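You operate a simulated robot arm through the tools that you are given. There is no shell and no other tool.

Carry out the task below with a simulated robot arm. There is one attempt and no reset: what you move stays moved.

JOB
Flatten the tone on channel 5, muted while you work.
Fine: mute it, select it, LOW, MID and HIGH to 0 dB, then unmute. Leave the other strips alone.

It is judged by the outcome, as a careful person would: the job done as asked, and still so three seconds after it is handed in. It fails if anything else is knocked over, pushed out of place, dropped, spilled or broken.

ROBOT AND FRAMES
A 7-joint arm with a fingered hand, fixed in place. Base frame: the origin is at the foot of the arm, x ahead of it, y to its left, z up; the work surface is at about z = 832. Readings come in mm, rad, newtons and seconds.
With the tool pointing down near the work surface it reaches from about 100 to 740 mm from the base axis. Its first joint turns from -1.204 to 3.002 rad. Payload 3.4 kg.
Tool frame: the origin (TCP) lies between the finger pads and is the grasp point; the fingertips stand 39 mm ahead of it; z points along the fingers, y is the line along which they close. Largest opening 180 mm; the body of the gripper starts 111 mm behind the TCP. The gripper is a hand of 3 fingers: y runs from the thumb to the fingers, the wrist lies at [0, 0, -262] in the tool frame, and closing takes about 1.5 s.
Orientation is that of the tool frame in the base frame, as [roll, pitch, yaw] about the fixed x, y, z axes, in that order (R = Rz(yaw) Ry(pitch) Rx(roll)). With the fingers straight down and closing along the base's y, the tool's x points along the base's -x, its y along +y and its z along -z.

CONTROLS
- The arm moves only by the tool drive_tool. Its argument "targets" is a list that holds one entry, the list of rows, each a list of 7 numbers: the shift along the tool's x, y, z in m, then the turn, a rotation vector about the tool's x, y, z in rad, then the gripper command, from -1 (fully open) to 1 (shut), values between in proportion. In form: [[[dx, dy, dz, wx, wy, wz, jaw], ...]]. A call has 1 to 20 rows; each row is the pose to reach, as a shift and turn from the pose commanded when the call began, along the tool's axes at that moment. Each row takes 0.2 s and may step no farther than 50 mm and 0.15 rad from the row before; otherwise, or with a gripper value out of range, the whole call is refused. A pose out of reach is approached as far as the arm can. The call stops where the force on the tool passes 40 N (or 10 N more than at its start, if that is more) or the arm is blocked; 0.2 s more then pass. Each finger travels about 72 mm/s and halts on what it meets, pressing with about 27 N; the grip force reading is that of the motor and also rises with nothing between the fingers. The clock runs only during rows and for 0.2 s after the last one: add rows that repeat a pose to give the fingers time. It gives the time, the measured TCP pose, the force on the tool (base axes), the opening and the grip force at its end, in the units of the frame above (readings bear some noise), with the torque about the TCP (base axes, N m) and any sound that the robot's microphone picked up.
- Cameras (640 x 400 px; columns grow to the right, rows downward): "scene" is fixed at [217.1, 646.9, 1453.9]; the picture's right is [-0.77, -0.64, 0.00], its down [-0.31, 0.37, -0.87] and it looks along [0.56, -0.67, -0.49] (base axes); focal length 311 px, centre (320, 200). "wrist" rides on the gripper at [63, -36, -128] in the tool frame; the picture's right is [0.50, 0.87, 0.00], its down [-0.75, 0.43, -0.49] and it looks along [-0.43, 0.25, 0.87] (tool axes); focal length 226 px, centre (320, 200). There is no depth. A picture from a camera that has moved, and an enlarged one, comes with that camera's place and axes in the base frame and with its lens. The place of the scene camera against the robot may be out by one fixed shift of up to 18 mm in any direction.
- snapshot(camera): a new picture of that camera. It takes no simulated time.
- move_column(by): slides the trunk up (or, below 0, down) by that many mm; the arm rides with it, the base frame stays. It gives what a move gives, with no picture.
- preshape(shape): the hand has 3 fingers and takes this shape, open, in about a second: jaw (thumb against the fingers, like two jaws); tri (thumb and two fingers); tip (a fingertip pinch); poke (one finger out to press); point (the index stretched); flat (the hand flat); cup (the hand cupped); fist (a fist). The gripper value then closes the fingers along that shape, each until it touches; the sizes above hold for jaw. It gives what a move gives, with no picture.
- enlarge(camera, box): a new picture of the part [left, top, right, bottom] of that camera's present view, enlarged. It takes no simulated time.
- finish_job(): hands the job in; it is judged then, once.

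Places have to be worked out from the pictures, the camera data and where the tool is seen. Open the gripper and draw the arm clear of the work before you hand the job in, unless the task says otherwise.

The tools are called after "Emit:" by a JSON object that holds its "op" and its "data". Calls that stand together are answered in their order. drive_tool: Moves the arm, as the interface text tells. Its arguments: {"type":"object","properties":{"targets":{"type":"array","items":{"type":"array","items":{"type":"array","items":{"type":"number"}}}}},"required":["targets"]} The other tools are called the same way: move_column (by) slides the trunk up or down; preshape (shape) gives the hand a shape; snapshot (camera) takes a picture; enlarge (camera, box) takes an enlarged picture of a part of a camera's view; finish_job () hands the job in.

At the start:

```text
t: 0.0
tcp_pos: [530.7, -31.0, 1265.2]
tool_rot: [3.141, -0.002, -3.141]
ft_force: [1.3, -0.4, 0.8]
ft_torque: [0.02, -0.01, -0.01]
opening: 179.5
finger_force: 0.1
shape: jaw
trunk travel left (down, up): [-350.0, 192.0]
```

scene: 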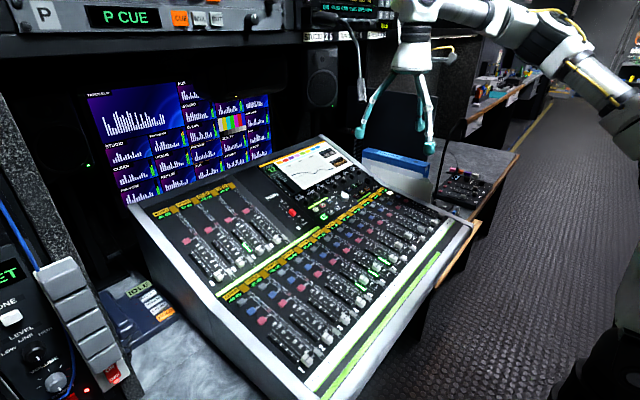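
wrist: 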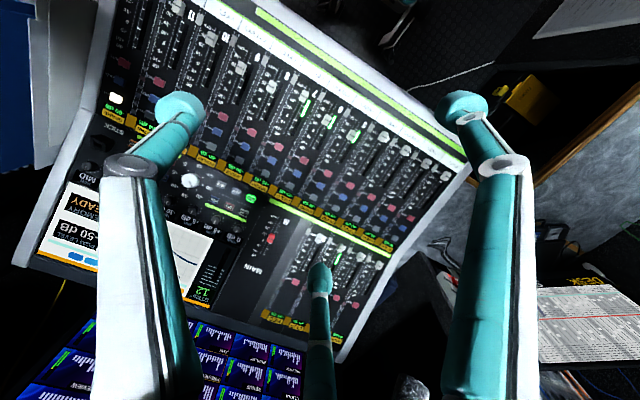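

I start by looking closely at the mixing desk from both cameras to find channel 5, its mute and select keys, and the EQ knobs.

Emit:
{"op": "enlarge", "data": {"camera": "scene", "box": [220, 130, 480, 292]}}

Emit:
{"op": "enlarge", "data": {"camera": "scene", "box": [250, 140, 400, 234]}}

Emit:
{"op": "enlarge", "data": {"camera": "wrist", "box": [60, 0, 380, 200]}}

Emit:
{"op": "enlarge", "data": {"camera": "wrist", "box": [30, 120, 330, 308]}}

```text
2.46 times, centred on (350, 211) of scene
camera zoom: at [217.1, 646.9, 1453.9], right [-0.77, -0.64, 0.0], down [-0.31, 0.37, -0.87], along [0.56, -0.67, -0.49], focal length 765 px, centre (246, 173)
```

zoom: 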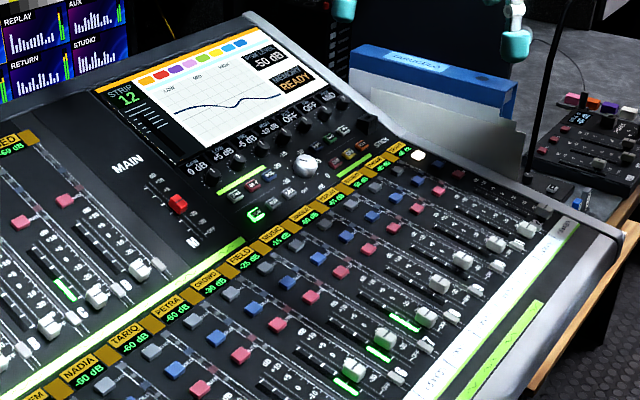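

```text
4.26 times, centred on (325, 187) of scene
camera zoom: at [217.1, 646.9, 1453.9], right [-0.77, -0.64, 0.0], down [-0.31, 0.37, -0.87], along [0.56, -0.67, -0.49], focal length 1322 px, centre (299, 255)
```

zoom: 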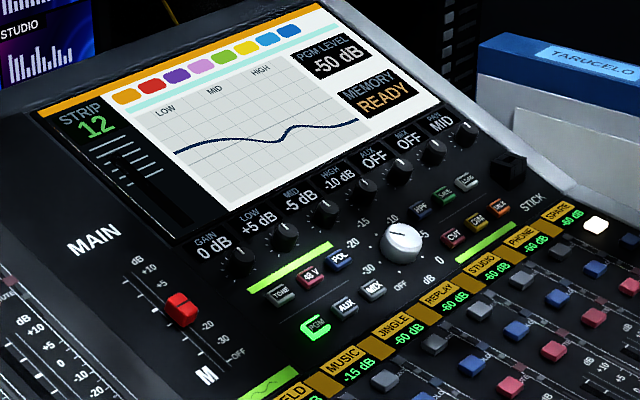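

```text
2.00 times, centred on (220, 100) of wrist
camera zoom: at [467.5, -68.6, 1392.7], right [-0.5, 0.87, 0.0], down [0.75, 0.43, 0.49], along [0.43, 0.25, -0.87], focal length 452 px, centre (520, 400)
```

zoom: 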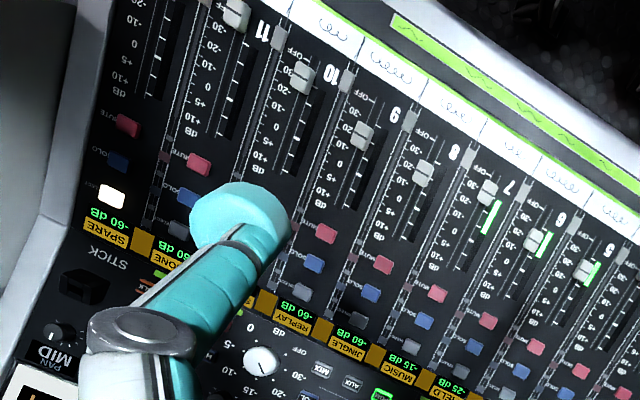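

```text
2.13 times, centred on (180, 214) of wrist
camera zoom: at [467.5, -68.6, 1392.7], right [-0.5, 0.87, 0.0], down [0.75, 0.43, 0.49], along [0.43, 0.25, -0.87], focal length 481 px, centre (618, 170)
```

zoom: 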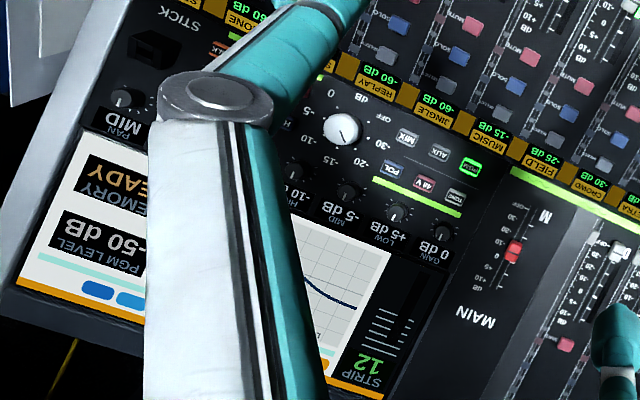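

The panel shows strip 12 selected, with GAIN/LOW/MID/HIGH displays above a row of small knobs. I enlarge the fader-number region and channel labels to identify channel 5 for certain.

Emit:
{"op": "enlarge", "data": {"camera": "wrist", "box": [270, 40, 480, 172]}}

Emit:
{"op": "enlarge", "data": {"camera": "wrist", "box": [240, 130, 480, 280]}}

Emit:
{"op": "enlarge", "data": {"camera": "scene", "box": [210, 220, 370, 320]}}

Emit:
{"op": "enlarge", "data": {"camera": "scene", "box": [280, 260, 440, 360]}}

```text
3.03 times, centred on (375, 106) of wrist
camera zoom: at [467.5, -68.6, 1392.7], right [-0.5, 0.87, 0.0], down [0.75, 0.43, 0.49], along [0.43, 0.25, -0.87], focal length 685 px, centre (153, 485)
```

zoom: 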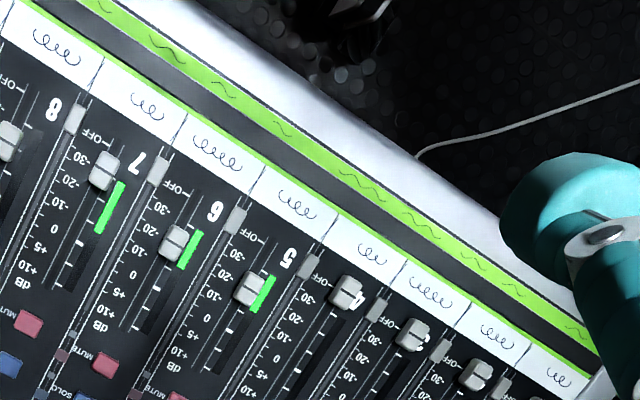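

```text
2.67 times, centred on (360, 205) of wrist
camera zoom: at [467.5, -68.6, 1392.7], right [-0.5, 0.87, 0.0], down [0.75, 0.43, 0.49], along [0.43, 0.25, -0.87], focal length 603 px, centre (213, 187)
```

zoom: 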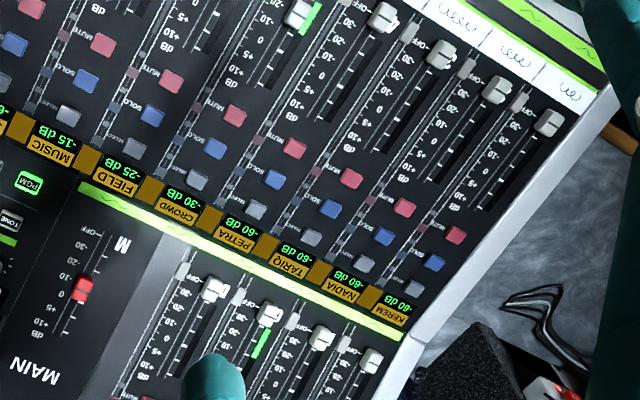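

```text
4.00 times, centred on (290, 270) of scene
camera zoom: at [217.1, 646.9, 1453.9], right [-0.77, -0.64, 0.0], down [-0.31, 0.37, -0.87], along [0.56, -0.67, -0.49], focal length 1243 px, centre (440, -80)
```

zoom: 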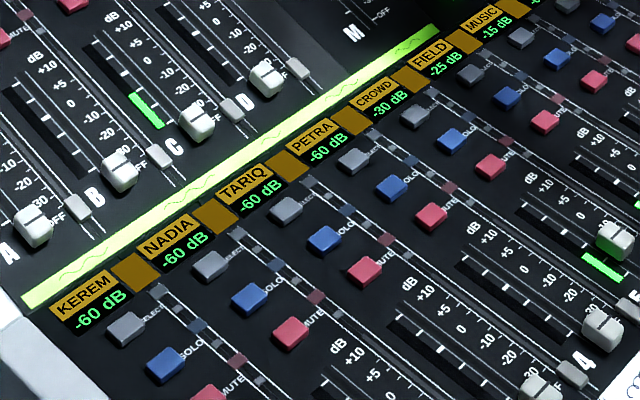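

```text
4.00 times, centred on (360, 310) of scene
camera zoom: at [217.1, 646.9, 1453.9], right [-0.77, -0.64, 0.0], down [-0.31, 0.37, -0.87], along [0.56, -0.67, -0.49], focal length 1243 px, centre (160, -240)
```

zoom: 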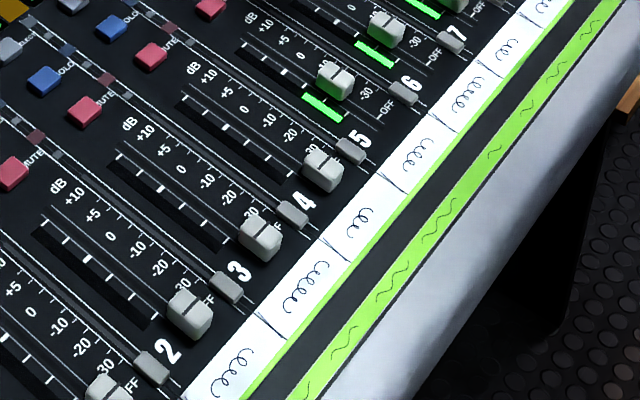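

The strips run KEREM=1 … CROWD=5 (-30 dB, signal showing) … SPARE=12 (currently selected), so channel 5 is the CROWD column. I now take the poke shape while high above the desk and look at where the finger ends up.

Emit:
{"op": "preshape", "data": {"shape": "poke"}}

Emit:
{"op": "snapshot", "data": {"camera": "wrist"}}

Emit:
{"op": "snapshot", "data": {"camera": "scene"}}

```text
t: 0.9
tcp_pos: [527.4, -28.5, 1267.9]
tool_rot: [-3.141, 0.0, -3.141]
ft_force: [-0.4, -0.5, 0.2]
ft_torque: [-0.01, 0.0, 0.02]
opening: 0.1
finger_force: 0.2
shape: poke
trunk travel left (down, up): [-350.0, 192.0]
```

```text
taken
camera wrist: at [464.4, -65.8, 1393.9], right [-0.5, 0.87, 0.0], down [0.75, 0.44, 0.49], along [0.43, 0.24, -0.87], focal length 226 px, centre (320, 200)
```

wrist: 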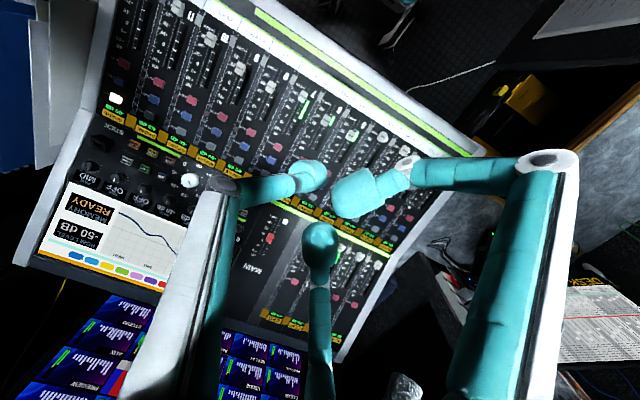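

```text
taken
```

scene: 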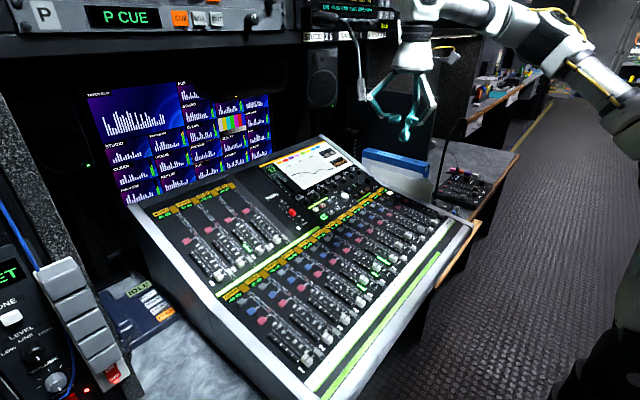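

The fingers have moved; I zoom in on the hand in the scene view to see which finger stands forward in this shape.

Emit:
{"op": "enlarge", "data": {"camera": "scene", "box": [340, 30, 460, 150]}}

Emit:
{"op": "enlarge", "data": {"camera": "wrist", "box": [200, 120, 440, 270]}}

```text
3.33 times, centred on (400, 90) of scene
camera zoom: at [217.1, 646.9, 1453.9], right [-0.77, -0.64, 0.0], down [-0.31, 0.37, -0.87], along [0.56, -0.67, -0.49], focal length 1036 px, centre (53, 567)
```

zoom: 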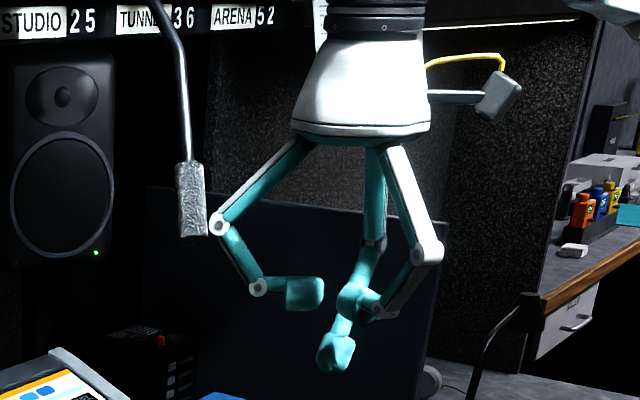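

```text
2.67 times, centred on (320, 195) of wrist
camera zoom: at [464.4, -65.8, 1393.9], right [-0.5, 0.87, 0.0], down [0.75, 0.44, 0.49], along [0.43, 0.24, -0.87], focal length 603 px, centre (320, 213)
```

zoom: 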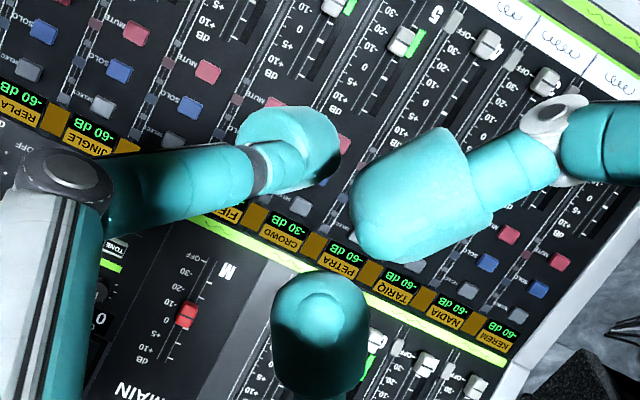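

In poke shape one finger stands straight out roughly on the tool axis with its tip about 40–45 mm past the TCP, the other two are folded. Rough triangulation puts the channel 5 mute near (655, 65, 850) and the LOW knob near (885, -130, 915); I shift the camera 200 mm sideways for a second accurate view.

Emit:
{"op": "drive_tool", "data": {"targets": [[[0, 0.04, 0, 0, 0, 0, -1], [0, 0.08, 0, 0, 0, 0, -1], [0, 0.12, 0, 0, 0, 0, -1], [0, 0.16, 0, 0, 0, 0, -1], [0, 0.2, 0, 0, 0, 0, -1], [0, 0.2, 0, 0, 0, 0, -1]]]}}

Emit:
{"op": "snapshot", "data": {"camera": "wrist"}}

Emit:
{"op": "snapshot", "data": {"camera": "scene"}}

```text
t: 2.3
tcp_pos: [528.5, 173.0, 1268.0]
tool_rot: [-3.141, 0.001, 3.142]
ft_force: [0.8, -0.2, 0.5]
ft_torque: [-0.02, -0.02, -0.01]
opening: 0.1
finger_force: 0.1
shape: poke
trunk travel left (down, up): [-350.0, 192.0]
```

```text
taken
camera wrist: at [464.9, 136.1, 1395.3], right [-0.5, 0.87, 0.0], down [0.75, 0.44, 0.49], along [0.43, 0.24, -0.87], focal length 226 px, centre (320, 200)
```

wrist: 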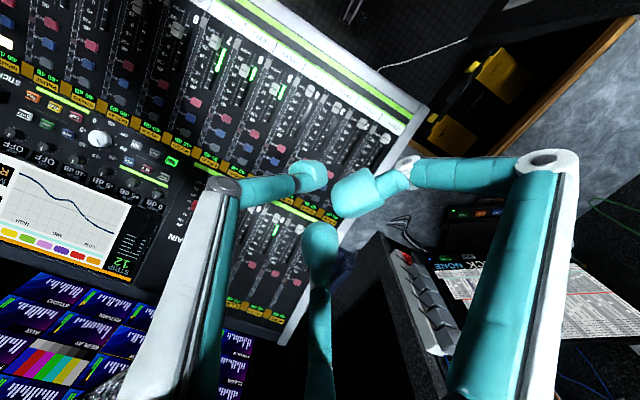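

```text
taken
```

scene: 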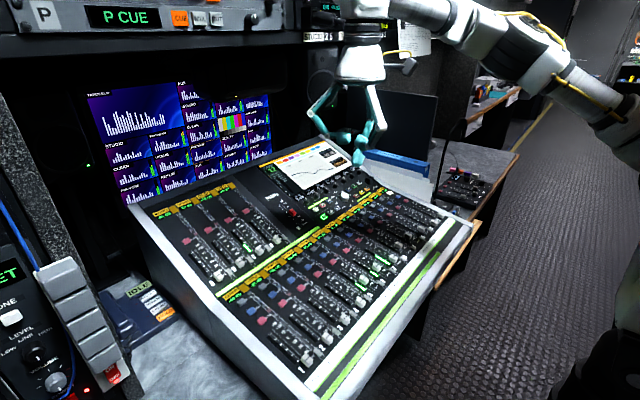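

With the camera now 200 mm further along y I zoom onto the channel buttons and the EQ knobs for precise pixel positions.

Emit:
{"op": "enlarge", "data": {"camera": "wrist", "box": [140, 80, 300, 180]}}

Emit:
{"op": "enlarge", "data": {"camera": "wrist", "box": [0, 100, 200, 225]}}

Emit:
{"op": "enlarge", "data": {"camera": "wrist", "box": [0, 0, 160, 100]}}

```text
4.00 times, centred on (220, 130) of wrist
camera zoom: at [464.9, 136.1, 1395.3], right [-0.5, 0.87, 0.0], down [0.75, 0.44, 0.49], along [0.43, 0.24, -0.87], focal length 904 px, centre (720, 480)
```

zoom: 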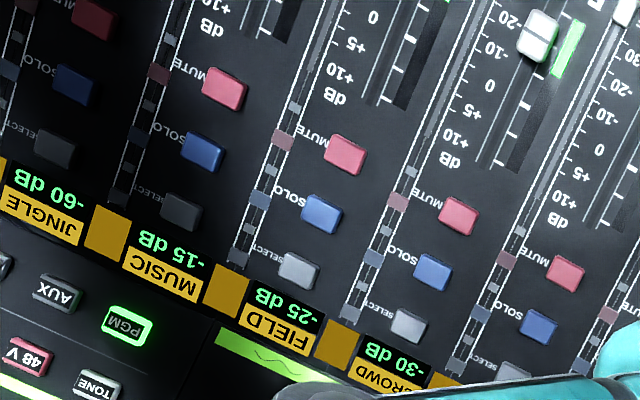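

```text
3.20 times, centred on (100, 162) of wrist
camera zoom: at [464.9, 136.1, 1395.3], right [-0.5, 0.87, 0.0], down [0.75, 0.44, 0.49], along [0.43, 0.24, -0.87], focal length 723 px, centre (1024, 320)
```

zoom: 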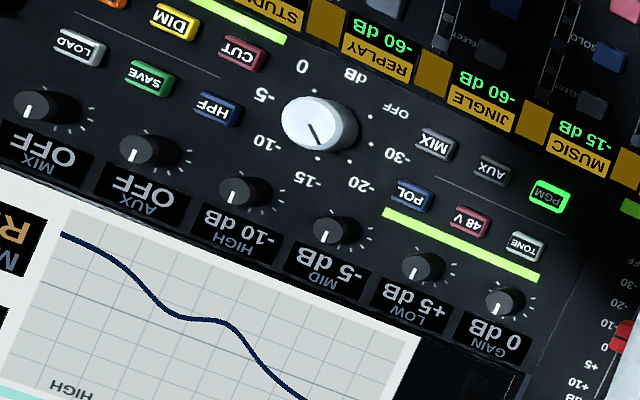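

```text
4.00 times, centred on (80, 50) of wrist
camera zoom: at [464.9, 136.1, 1395.3], right [-0.5, 0.87, 0.0], down [0.75, 0.44, 0.49], along [0.43, 0.24, -0.87], focal length 904 px, centre (1280, 800)
```

zoom: 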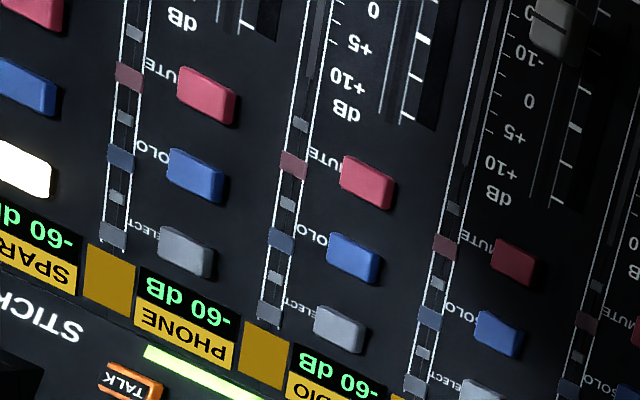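

The triangulated positions agree well between views: mute 5 ≈ (657, 65, 843), select 5 ≈ (731, 65, 856), LOW knob ≈ (888, -135, 911). A gooseneck microphone seems to hang over the desk, so I check where it is before moving on.

Emit:
{"op": "enlarge", "data": {"camera": "wrist", "box": [80, 300, 240, 400]}}

Emit:
{"op": "enlarge", "data": {"camera": "scene", "box": [280, 0, 440, 170]}}

Emit:
{"op": "enlarge", "data": {"camera": "wrist", "box": [0, 125, 120, 200]}}

```text
4.00 times, centred on (160, 350) of wrist
camera zoom: at [464.9, 136.1, 1395.3], right [-0.5, 0.87, 0.0], down [0.75, 0.44, 0.49], along [0.43, 0.24, -0.87], focal length 904 px, centre (960, -400)
```

zoom: 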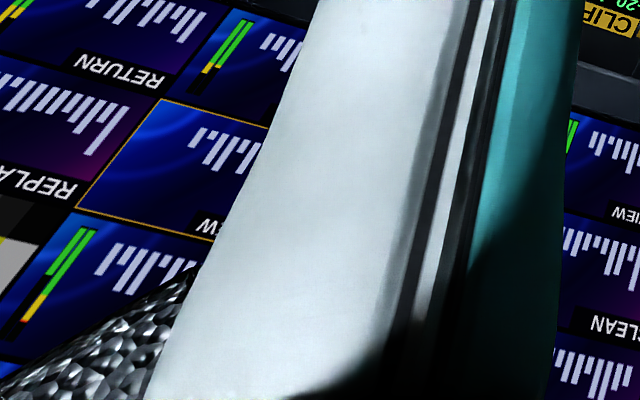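

```text
2.35 times, centred on (360, 85) of scene
camera zoom: at [217.1, 646.9, 1453.9], right [-0.77, -0.64, 0.0], down [-0.31, 0.37, -0.87], along [0.56, -0.67, -0.49], focal length 731 px, centre (226, 471)
```

zoom: 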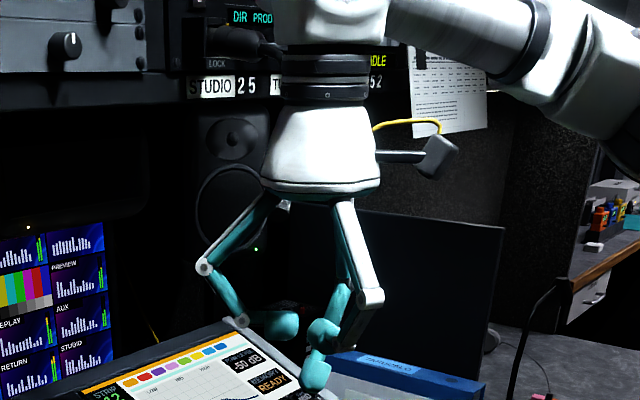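

```text
5.33 times, centred on (60, 162) of wrist
camera zoom: at [464.9, 136.1, 1395.3], right [-0.5, 0.87, 0.0], down [0.75, 0.44, 0.49], along [0.43, 0.24, -0.87], focal length 1206 px, centre (1707, 400)
```

zoom: 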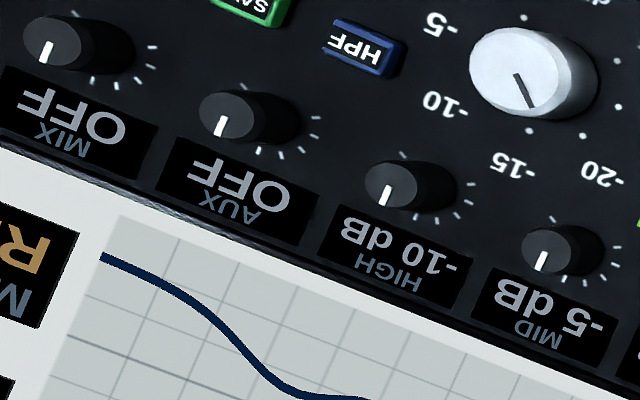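

The small knobs all point the same way regardless of value (endless encoders), so I'll have to read the displays. Before approaching I want to locate the hanging microphone, so I move back a little and tilt the tool forward to look across the desk.

Emit:
{"op": "drive_tool", "data": {"targets": [[[0.02, -0.04, -0.01, 0, -0.12, 0, -1], [0.04, -0.08, -0.02, 0, -0.24, 0, -1], [0.06, -0.12, -0.03, 0, -0.36, 0, -1], [0.08, -0.16, -0.04, 0, -0.48, 0, -1], [0.1, -0.2, -0.05, 0, -0.6, 0, -1], [0.1, -0.2, -0.05, 0, -0.6, 0, -1]]]}}

Emit:
{"op": "snapshot", "data": {"camera": "wrist"}}

Emit:
{"op": "snapshot", "data": {"camera": "scene"}}

```text
t: 3.7
tcp_pos: [427.0, -29.1, 1318.2]
tool_rot: [-3.139, 0.602, 3.141]
ft_force: [-0.7, 0.7, 0.1]
ft_torque: [-0.02, 0.02, 0.01]
opening: 0.0
finger_force: 0.1
shape: poke
trunk travel left (down, up): [-350.0, 192.0]
```

```text
taken
camera wrist: at [303.6, -66.4, 1387.5], right [-0.41, 0.87, -0.28], down [0.34, 0.44, 0.83], along [0.84, 0.24, -0.48], focal length 226 px, centre (320, 200)
```

wrist: 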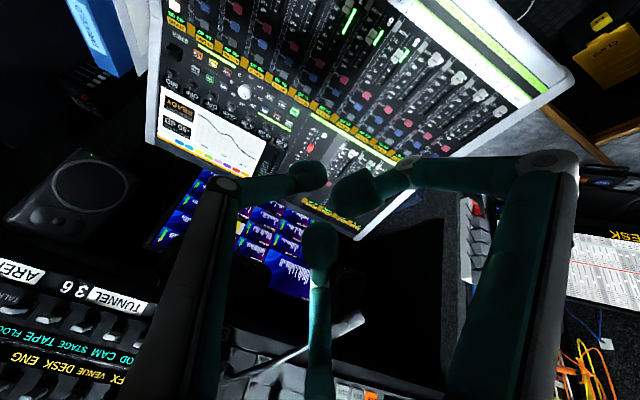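

```text
taken
```

scene: 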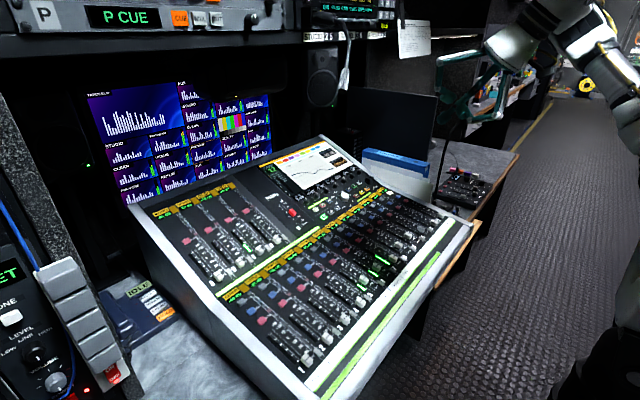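

The microphone on its gooseneck is visible in both views now; it looks different in the scene view from before, so I zoom in on it.

Emit:
{"op": "enlarge", "data": {"camera": "scene", "box": [280, 0, 440, 100]}}

Emit:
{"op": "enlarge", "data": {"camera": "wrist", "box": [200, 280, 440, 400]}}

```text
4.00 times, centred on (360, 50) of scene
camera zoom: at [217.1, 646.9, 1453.9], right [-0.77, -0.64, 0.0], down [-0.31, 0.37, -0.87], along [0.56, -0.67, -0.49], focal length 1243 px, centre (160, 800)
```

zoom: 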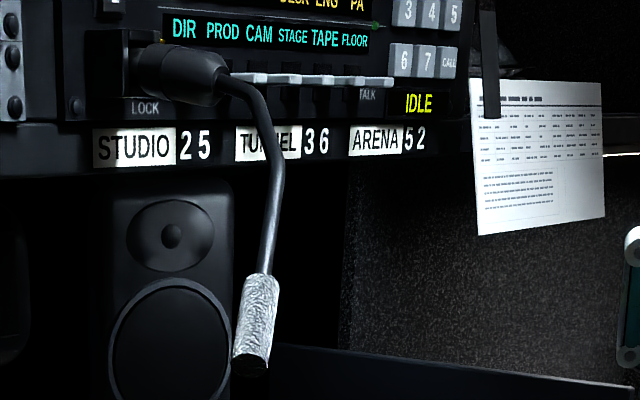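

```text
2.67 times, centred on (320, 340) of wrist
camera zoom: at [303.6, -66.4, 1387.5], right [-0.41, 0.87, -0.28], down [0.34, 0.44, 0.83], along [0.84, 0.24, -0.48], focal length 603 px, centre (320, -173)
```

zoom: 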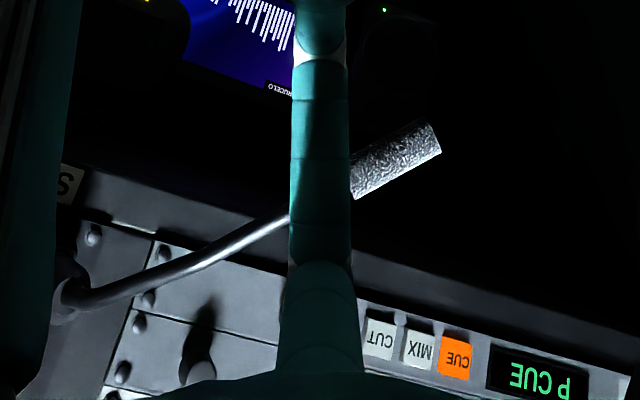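

The microphone tip now triangulates to about (590, 130, 1350), and it looks displaced from its first position – my sideways sweep may have brushed it. I hold still for two seconds and check whether it swings back.

Emit:
{"op": "drive_tool", "data": {"targets": [[[0, 0, 0, 0, 0, 0, -1], [0, 0, 0, 0, 0, 0, -1], [0, 0, 0, 0, 0, 0, -1], [0, 0, 0, 0, 0, 0, -1], [0, 0, 0, 0, 0, 0, -1], [0, 0, 0, 0, 0, 0, -1], [0, 0, 0, 0, 0, 0, -1], [0, 0, 0, 0, 0, 0, -1], [0, 0, 0, 0, 0, 0, -1], [0, 0, 0, 0, 0, 0, -1]]]}}

Emit:
{"op": "enlarge", "data": {"camera": "scene", "box": [280, 0, 440, 100]}}

Emit:
{"op": "enlarge", "data": {"camera": "wrist", "box": [200, 280, 440, 400]}}

```text
t: 5.9
tcp_pos: [426.7, -28.6, 1319.5]
tool_rot: [-3.141, 0.603, 3.141]
ft_force: [-0.1, -0.1, 0.6]
ft_torque: [-0.01, 0.03, 0.01]
opening: 0.0
finger_force: 0.0
shape: poke
trunk travel left (down, up): [-350.0, 192.0]
```

```text
4.00 times, centred on (360, 50) of scene
camera zoom: at [217.1, 646.9, 1453.9], right [-0.77, -0.64, 0.0], down [-0.31, 0.37, -0.87], along [0.56, -0.67, -0.49], focal length 1243 px, centre (160, 800)
```

zoom: 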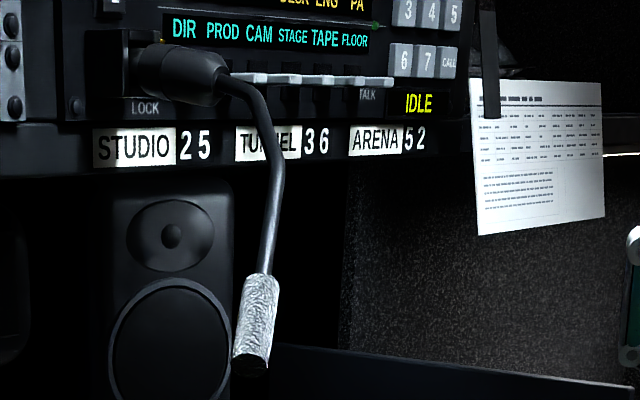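

```text
2.67 times, centred on (320, 340) of wrist
camera zoom: at [302.3, -65.6, 1388.2], right [-0.41, 0.87, -0.28], down [0.34, 0.44, 0.83], along [0.84, 0.25, -0.48], focal length 603 px, centre (320, -173)
```

zoom: 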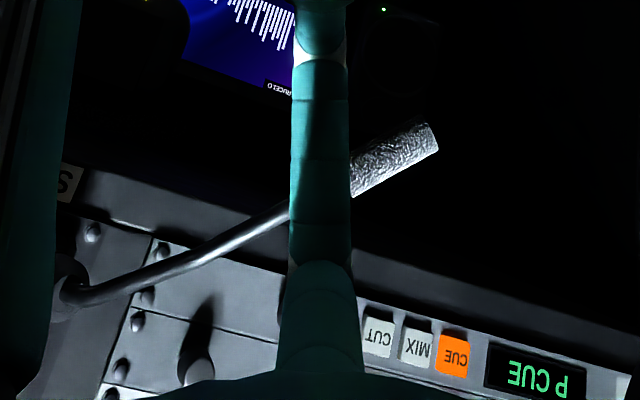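

The microphone stays put where it is, about 50 mm from its first place – my earlier sweep nudged it, so I'll keep the hand well below it from now on and set it back gently at the end. I lower the trunk 100 mm, which also brings the shoulder nearer the working height for better reach.

Emit:
{"op": "move_column", "data": {"by": -100}}

Emit:
{"op": "snapshot", "data": {"camera": "scene"}}

Emit:
{"op": "snapshot", "data": {"camera": "wrist"}}

```text
t: 7.2
tcp_pos: [426.7, -29.7, 1216.4]
tool_rot: [-3.14, 0.602, -3.141]
ft_force: [-0.5, 0.8, -0.1]
ft_torque: [0.0, -0.02, 0.0]
opening: 0.0
finger_force: 0.0
shape: poke
trunk travel left (down, up): [-250.0, 292.0]
```

```text
taken
```

scene: 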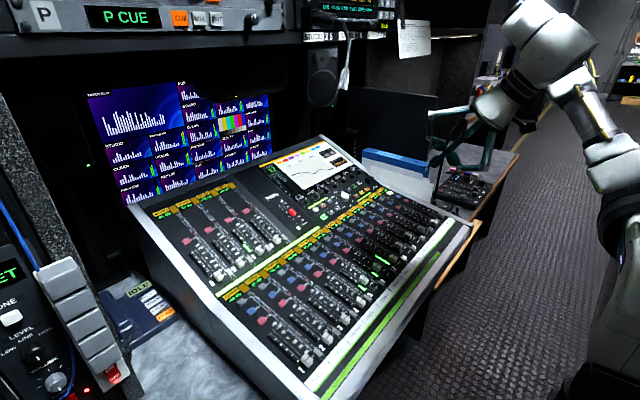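

```text
taken
camera wrist: at [302.1, -65.6, 1286.5], right [-0.41, 0.87, -0.28], down [0.34, 0.44, 0.83], along [0.84, 0.25, -0.48], focal length 226 px, centre (320, 200)
```

wrist: 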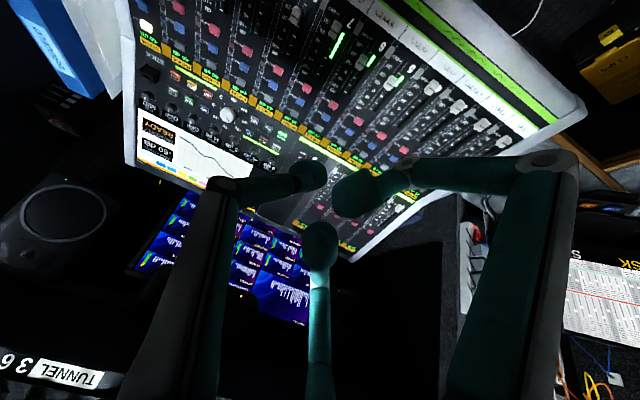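

The trunk is down and the hand is clear of the microphone. I zoom in on the hand itself to be sure which finger is the poking one and how its tip sits.

Emit:
{"op": "enlarge", "data": {"camera": "scene", "box": [410, 60, 570, 190]}}

Emit:
{"op": "enlarge", "data": {"camera": "wrist", "box": [180, 120, 460, 295]}}

```text
3.08 times, centred on (490, 125) of scene
camera zoom: at [217.1, 646.9, 1453.9], right [-0.77, -0.64, 0.0], down [-0.31, 0.37, -0.87], along [0.56, -0.67, -0.49], focal length 956 px, centre (-203, 431)
```

zoom: 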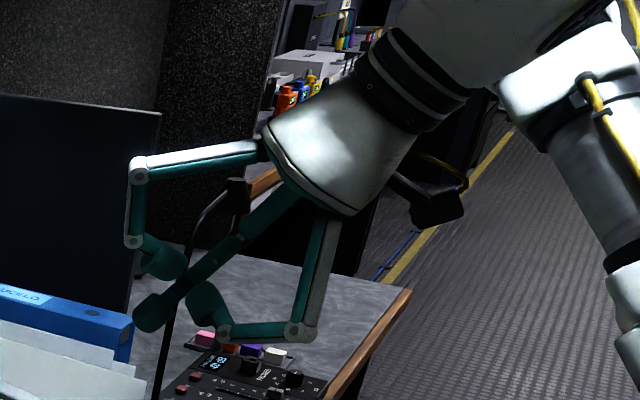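

```text
2.29 times, centred on (320, 208) of wrist
camera zoom: at [302.1, -65.6, 1286.5], right [-0.41, 0.87, -0.28], down [0.34, 0.44, 0.83], along [0.84, 0.25, -0.48], focal length 517 px, centre (320, 183)
```

zoom: 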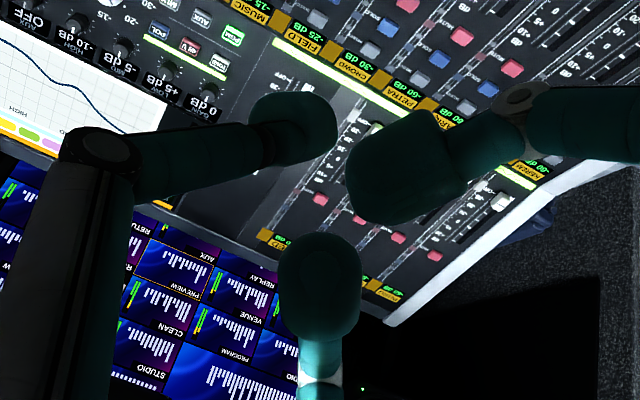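

The poke finger is the thumb: its tip ball sits near tool (3.5, -8) with its end roughly 46 mm past the TCP. I bring the hand down in front of the desk to a 10° tilt (square to the panel), staying far below the microphone.

Emit:
{"op": "drive_tool", "data": {"targets": [[[0.0222, 0.0171, 0.0353, 0, 0.071, 0, -1], [0.0444, 0.0342, 0.0706, 0, 0.142, 0, -1], [0.0667, 0.0514, 0.1059, 0, 0.213, 0, -1], [0.0889, 0.0685, 0.1411, 0, 0.284, 0, -1], [0.1111, 0.0856, 0.1764, 0, 0.355, 0, -1], [0.1333, 0.1027, 0.2117, 0, 0.426, 0, -1], [0.1333, 0.1027, 0.2117, 0, 0.426, 0, -1]]]}}

Emit:
{"op": "snapshot", "data": {"camera": "wrist"}}

Emit:
{"op": "snapshot", "data": {"camera": "scene"}}

```text
t: 8.8
tcp_pos: [436.4, 73.2, 964.2]
tool_rot: [3.141, 0.175, -3.141]
ft_force: [-0.5, 0.0, 0.7]
ft_torque: [0.02, 0.01, -0.03]
opening: 0.0
finger_force: 0.0
shape: poke
trunk travel left (down, up): [-250.0, 292.0]
```

```text
taken
camera wrist: at [351.8, 36.9, 1079.2], right [-0.49, 0.87, -0.09], down [0.66, 0.44, 0.62], along [0.57, 0.25, -0.78], focal length 226 px, centre (320, 200)
```

wrist: 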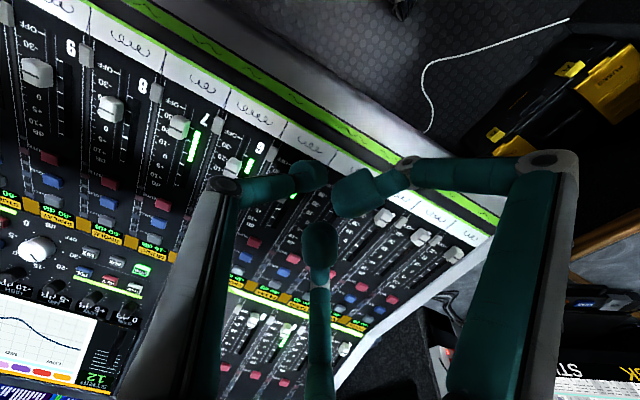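

```text
taken
```

scene: 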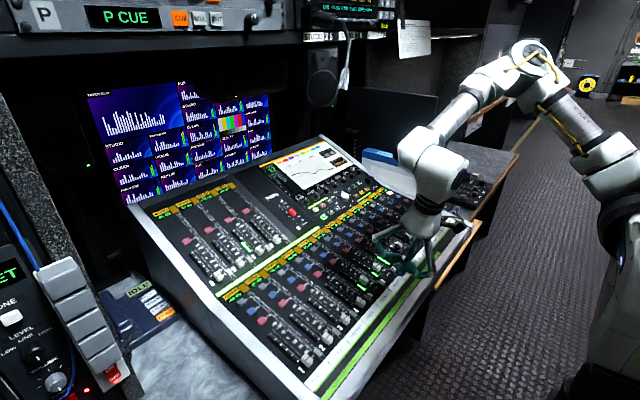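

Arm and hand look clear of everything, with the elbow up behind. I now move forward along the panel to hover about 30 mm above the channel 5 mute key.

Emit:
{"op": "drive_tool", "data": {"targets": [[[-0.04, 0, 0.01, 0, 0, 0, -1], [-0.08, 0, 0.025, 0, 0, 0, -1], [-0.12, 0, 0.04, 0, 0, 0, -1], [-0.16, 0, 0.06, 0, 0, 0, -1], [-0.1998, 0, 0.08, 0, 0, 0, -1], [-0.1998, 0, 0.08, 0, 0, 0, -1]]]}}

Emit:
{"op": "snapshot", "data": {"camera": "wrist"}}

Emit:
{"op": "snapshot", "data": {"camera": "scene"}}

Emit:
{"op": "enlarge", "data": {"camera": "wrist", "box": [220, 100, 420, 225]}}

Emit:
{"op": "enlarge", "data": {"camera": "scene", "box": [280, 190, 400, 265]}}

```text
t: 10.2
tcp_pos: [647.2, 72.2, 921.8]
tool_rot: [-3.14, 0.176, 3.14]
ft_force: [0.0, 0.4, -0.2]
ft_torque: [0.02, -0.02, -0.02]
opening: 0.1
finger_force: 0.2
shape: poke
trunk travel left (down, up): [-250.0, 292.0]
```

```text
taken
camera wrist: at [563.3, 35.9, 1036.2], right [-0.49, 0.87, -0.09], down [0.66, 0.44, 0.62], along [0.57, 0.25, -0.78], focal length 226 px, centre (320, 200)
```

wrist: 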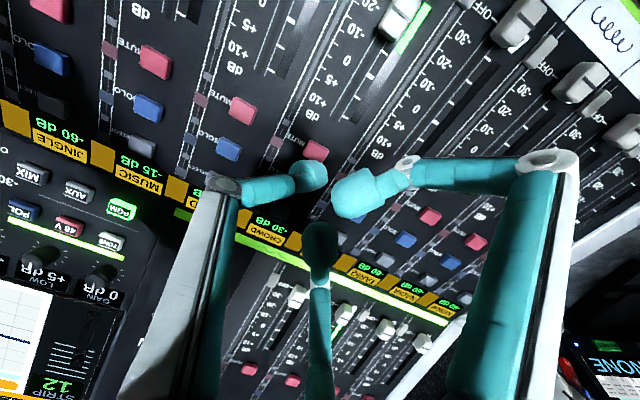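

```text
taken
```

scene: 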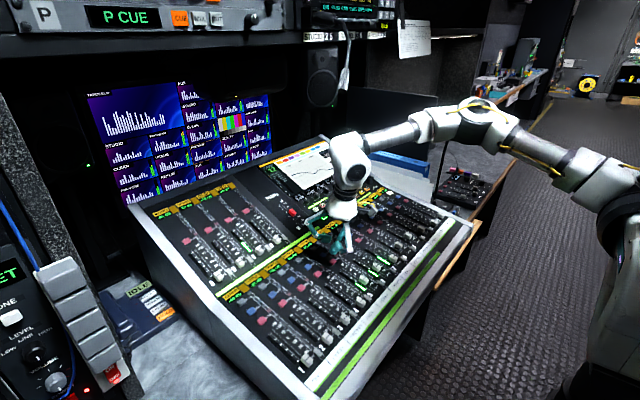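

```text
3.20 times, centred on (320, 162) of wrist
camera zoom: at [563.3, 35.9, 1036.2], right [-0.49, 0.87, -0.09], down [0.66, 0.44, 0.62], along [0.57, 0.25, -0.78], focal length 723 px, centre (320, 320)
```

zoom: 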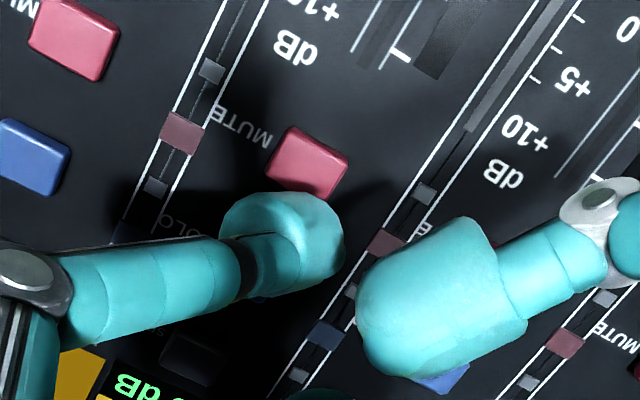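

```text
5.33 times, centred on (340, 228) of scene
camera zoom: at [217.1, 646.9, 1453.9], right [-0.77, -0.64, 0.0], down [-0.31, 0.37, -0.87], along [0.56, -0.67, -0.49], focal length 1657 px, centre (213, 53)
```

zoom: 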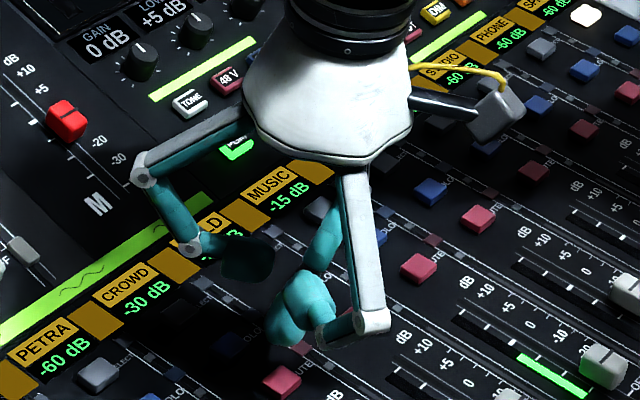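

The tip hovers almost exactly over CROWD's mute key (target ≈ (655, 64, 843), tip end ≈ (655, 63, 876)). I lower 22 mm along the tool axis and look again before the press.

Emit:
{"op": "drive_tool", "data": {"targets": [[[0, 0, 0.011, 0, 0, 0, -1], [0, 0, 0.022, 0, 0, 0, -1], [0, 0, 0.022, 0, 0, 0, -1]]]}}

Emit:
{"op": "enlarge", "data": {"camera": "wrist", "box": [240, 110, 400, 210]}}

Emit:
{"op": "enlarge", "data": {"camera": "scene", "box": [290, 220, 370, 270]}}

```text
t: 11.0
tcp_pos: [652.4, 73.9, 901.6]
tool_rot: [-3.142, 0.176, 3.141]
ft_force: [-0.6, -0.8, -0.3]
ft_torque: [0.03, -0.03, -0.02]
opening: 0.1
finger_force: 0.1
shape: poke
trunk travel left (down, up): [-250.0, 292.0]
```

```text
4.00 times, centred on (320, 160) of wrist
camera zoom: at [567.5, 36.6, 1015.6], right [-0.49, 0.87, -0.09], down [0.66, 0.44, 0.62], along [0.57, 0.25, -0.78], focal length 904 px, centre (320, 360)
```

zoom: 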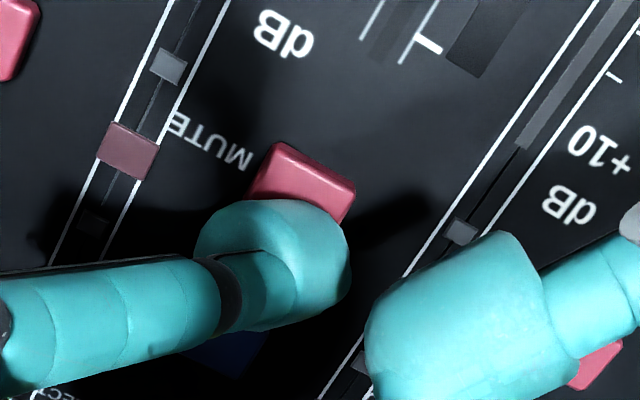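

```text
8.00 times, centred on (330, 245) of scene
camera zoom: at [217.1, 646.9, 1453.9], right [-0.77, -0.64, 0.0], down [-0.31, 0.37, -0.87], along [0.56, -0.67, -0.49], focal length 2486 px, centre (240, -160)
```

zoom: 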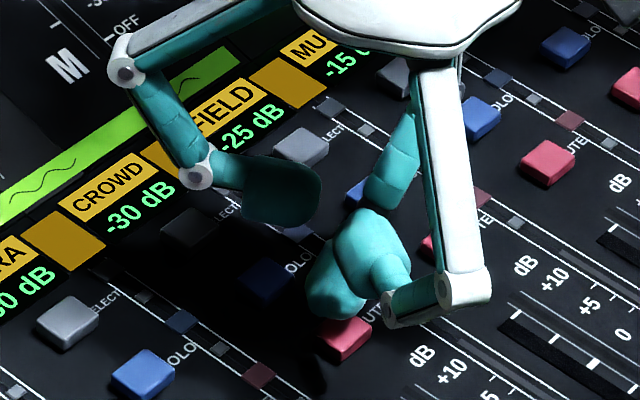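

The tip is just above the mute key but sits about 4 mm towards the solo side, so I shift back 4 mm and descend further in small steps.

Emit:
{"op": "drive_tool", "data": {"targets": [[[0.004, 0.001, 0, 0, 0, 0, -1], [0.004, 0.001, 0.004, 0, 0, 0, -1], [0.004, 0.001, 0.008, 0, 0, 0, -1], [0.004, 0.001, 0.01, 0, 0, 0, -1]]]}}

Emit:
{"op": "enlarge", "data": {"camera": "wrist", "box": [240, 110, 400, 210]}}

Emit:
{"op": "enlarge", "data": {"camera": "scene", "box": [290, 220, 370, 270]}}

```text
t: 12.0
tcp_pos: [650.2, 73.6, 891.3]
tool_rot: [-3.139, 0.174, 3.14]
ft_force: [0.3, 0.2, 0.0]
ft_torque: [-0.03, 0.02, -0.05]
opening: 0.0
finger_force: 0.0
shape: poke
trunk travel left (down, up): [-250.0, 292.0]
```

```text
4.00 times, centred on (320, 160) of wrist
camera zoom: at [565.8, 38.1, 1005.4], right [-0.49, 0.87, -0.09], down [0.66, 0.44, 0.62], along [0.57, 0.24, -0.78], focal length 904 px, centre (320, 360)
```

zoom: 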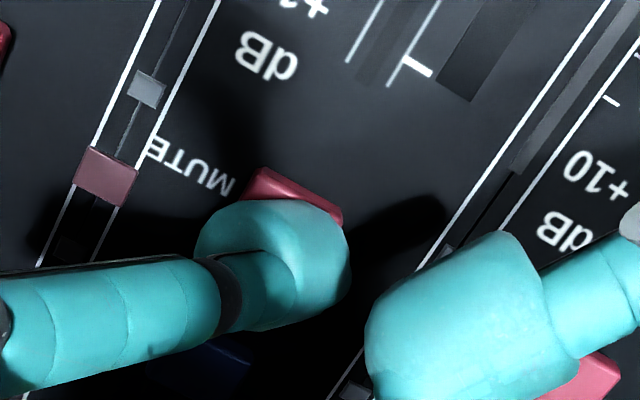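

```text
8.00 times, centred on (330, 245) of scene
camera zoom: at [217.1, 646.9, 1453.9], right [-0.77, -0.64, 0.0], down [-0.31, 0.37, -0.87], along [0.56, -0.67, -0.49], focal length 2486 px, centre (240, -160)
```

zoom: 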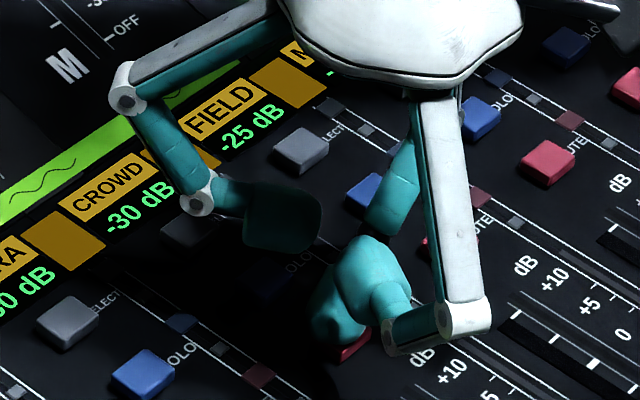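

No contact force yet; the tip is very near the key top. I continue down in 1.5 mm steps watching the force.

Emit:
{"op": "drive_tool", "data": {"targets": [[[0, 0, 0.0015, 0, 0, 0, -1], [0, 0, 0.003, 0, 0, 0, -1]]]}}

```text
t: 12.6
tcp_pos: [650.2, 75.5, 887.6]
tool_rot: [-3.14, 0.176, -3.141]
ft_force: [1.1, 0.2, 1.5]
ft_torque: [-0.01, -0.05, 0.0]
opening: 0.0
finger_force: 0.1
shape: poke
trunk travel left (down, up): [-250.0, 292.0]
heard: click
```

A click was heard with light contact. I back off 15 mm and look at whether channel 5 shows as muted.

Emit:
{"op": "drive_tool", "data": {"targets": [[[0, 0, -0.015, 0, 0, 0, -1], [0, 0, -0.03, 0, 0, 0, -1], [0, 0, -0.03, 0, 0, 0, -1]]]}}

Emit:
{"op": "enlarge", "data": {"camera": "wrist", "box": [220, 60, 460, 210]}}

Emit:
{"op": "enlarge", "data": {"camera": "scene", "box": [280, 190, 440, 290]}}

```text
t: 13.4
tcp_pos: [646.0, 74.7, 915.4]
tool_rot: [-3.14, 0.175, -3.141]
ft_force: [-0.1, 0.0, 1.1]
ft_torque: [-0.01, 0.0, 0.03]
opening: 0.1
finger_force: 0.0
shape: poke
trunk travel left (down, up): [-250.0, 292.0]
```

```text
2.67 times, centred on (340, 135) of wrist
camera zoom: at [561.0, 37.5, 1030.1], right [-0.49, 0.87, -0.09], down [0.66, 0.44, 0.62], along [0.57, 0.25, -0.78], focal length 603 px, centre (267, 373)
```

zoom: 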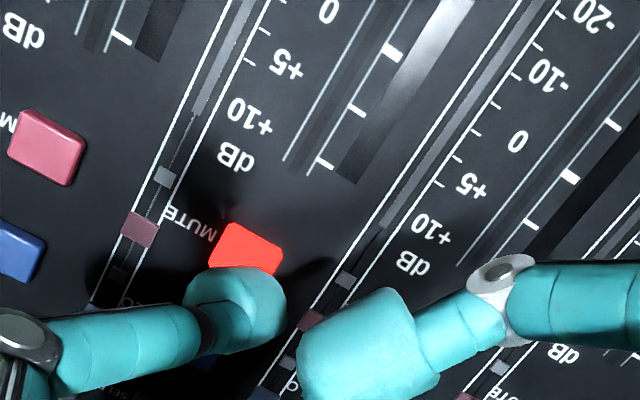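

```text
4.00 times, centred on (360, 240) of scene
camera zoom: at [217.1, 646.9, 1453.9], right [-0.77, -0.64, 0.0], down [-0.31, 0.37, -0.87], along [0.56, -0.67, -0.49], focal length 1243 px, centre (160, 40)
```

zoom: 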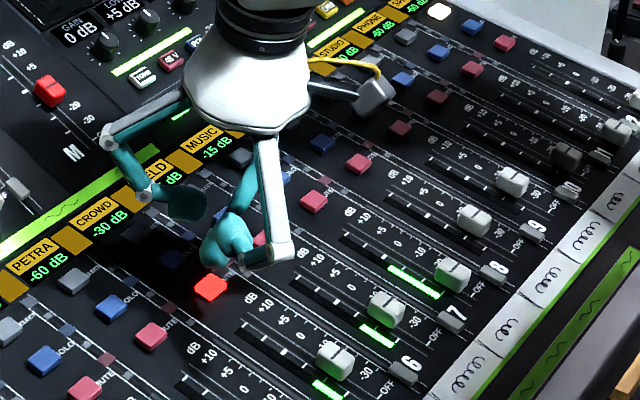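

Channel 5's mute key is lit red and no other key changed. Next I move across to hover above channel 5's SELECT key, expected contact at TCP ≈ (725, 74.5, 901).

Emit:
{"op": "drive_tool", "data": {"targets": [[[-0.02, 0, -0.005, 0, 0, 0, -1], [-0.05, 0, -0.005, 0, 0, 0, -1], [-0.075, 0, 0.003, 0, 0, 0, -1], [-0.075, 0, 0.003, 0, 0, 0, -1]]]}}

Emit:
{"op": "enlarge", "data": {"camera": "wrist", "box": [220, 80, 420, 205]}}

Emit:
{"op": "enlarge", "data": {"camera": "scene", "box": [270, 200, 370, 262]}}

```text
t: 14.4
tcp_pos: [718.4, 74.4, 928.3]
tool_rot: [-3.139, 0.176, 3.14]
ft_force: [0.2, -0.3, 0.0]
ft_torque: [-0.01, 0.0, 0.0]
opening: 0.0
finger_force: 0.0
shape: poke
trunk travel left (down, up): [-250.0, 292.0]
```

```text
3.20 times, centred on (320, 142) of wrist
camera zoom: at [634.9, 37.7, 1042.0], right [-0.49, 0.87, -0.09], down [0.66, 0.44, 0.62], along [0.57, 0.25, -0.78], focal length 723 px, centre (320, 384)
```

zoom: 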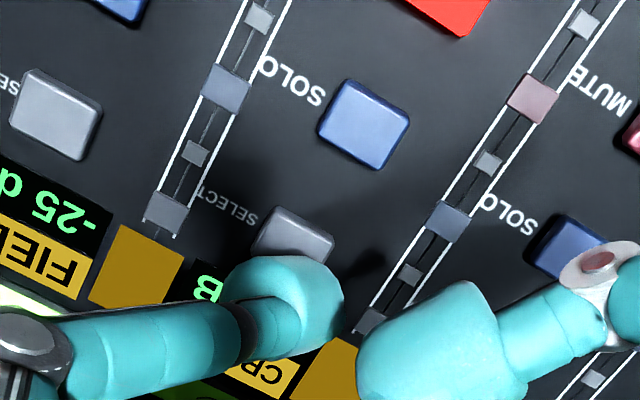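

```text
6.40 times, centred on (320, 231) of scene
camera zoom: at [217.1, 646.9, 1453.9], right [-0.77, -0.64, 0.0], down [-0.31, 0.37, -0.87], along [0.56, -0.67, -0.49], focal length 1989 px, centre (320, 2)
```

zoom: 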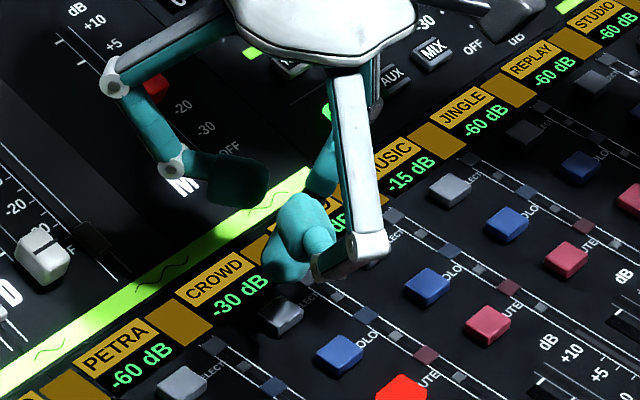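

The tip lines up with the SELECT key within about a millimetre. I descend 23 mm and then ease on in small steps.

Emit:
{"op": "drive_tool", "data": {"targets": [[[0, 0, 0.01, 0, 0, 0, -1], [0, 0, 0.02, 0, 0, 0, -1], [0, 0, 0.023, 0, 0, 0, -1], [0, 0, 0.0245, 0, 0, 0, -1]]]}}

```text
t: 15.4
tcp_pos: [722.4, 74.3, 903.1]
tool_rot: [-3.14, 0.175, 3.14]
ft_force: [0.3, 0.2, -0.5]
ft_torque: [0.01, -0.04, 0.0]
opening: 0.0
finger_force: 0.0
shape: poke
trunk travel left (down, up): [-250.0, 292.0]
```

No contact yet; I continue down in 1.5 mm steps.

Emit:
{"op": "drive_tool", "data": {"targets": [[[0, 0, 0.0015, 0, 0, 0, -1], [0, 0, 0.003, 0, 0, 0, -1]]]}}

```text
t: 16.0
tcp_pos: [723.6, 74.6, 900.2]
tool_rot: [-3.141, 0.174, -3.14]
ft_force: [0.5, 0.8, 0.0]
ft_torque: [-0.01, -0.01, -0.04]
opening: 0.0
finger_force: 0.0
shape: poke
trunk travel left (down, up): [-250.0, 292.0]
```

Still free; I go another 2 mm.

Emit:
{"op": "drive_tool", "data": {"targets": [[[0, 0, 0.001, 0, 0, 0, -1], [0, 0, 0.002, 0, 0, 0, -1]]]}}

Emit:
{"op": "enlarge", "data": {"camera": "scene", "box": [270, 200, 370, 262]}}

```text
t: 16.6
tcp_pos: [724.5, 74.1, 897.8]
tool_rot: [-3.14, 0.176, -3.141]
ft_force: [0.6, 0.2, 2.6]
ft_torque: [0.01, 0.07, -0.04]
opening: 0.1
finger_force: 0.1
shape: poke
trunk travel left (down, up): [-250.0, 292.0]
heard: click
```

```text
6.40 times, centred on (320, 231) of scene
camera zoom: at [217.1, 646.9, 1453.9], right [-0.77, -0.64, 0.0], down [-0.31, 0.37, -0.87], along [0.56, -0.67, -0.49], focal length 1989 px, centre (320, 2)
```

zoom: 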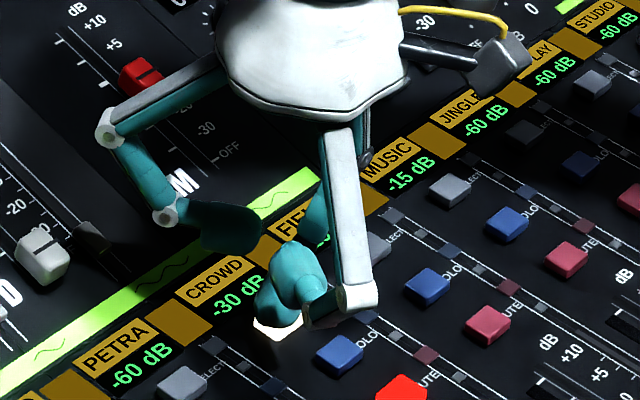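

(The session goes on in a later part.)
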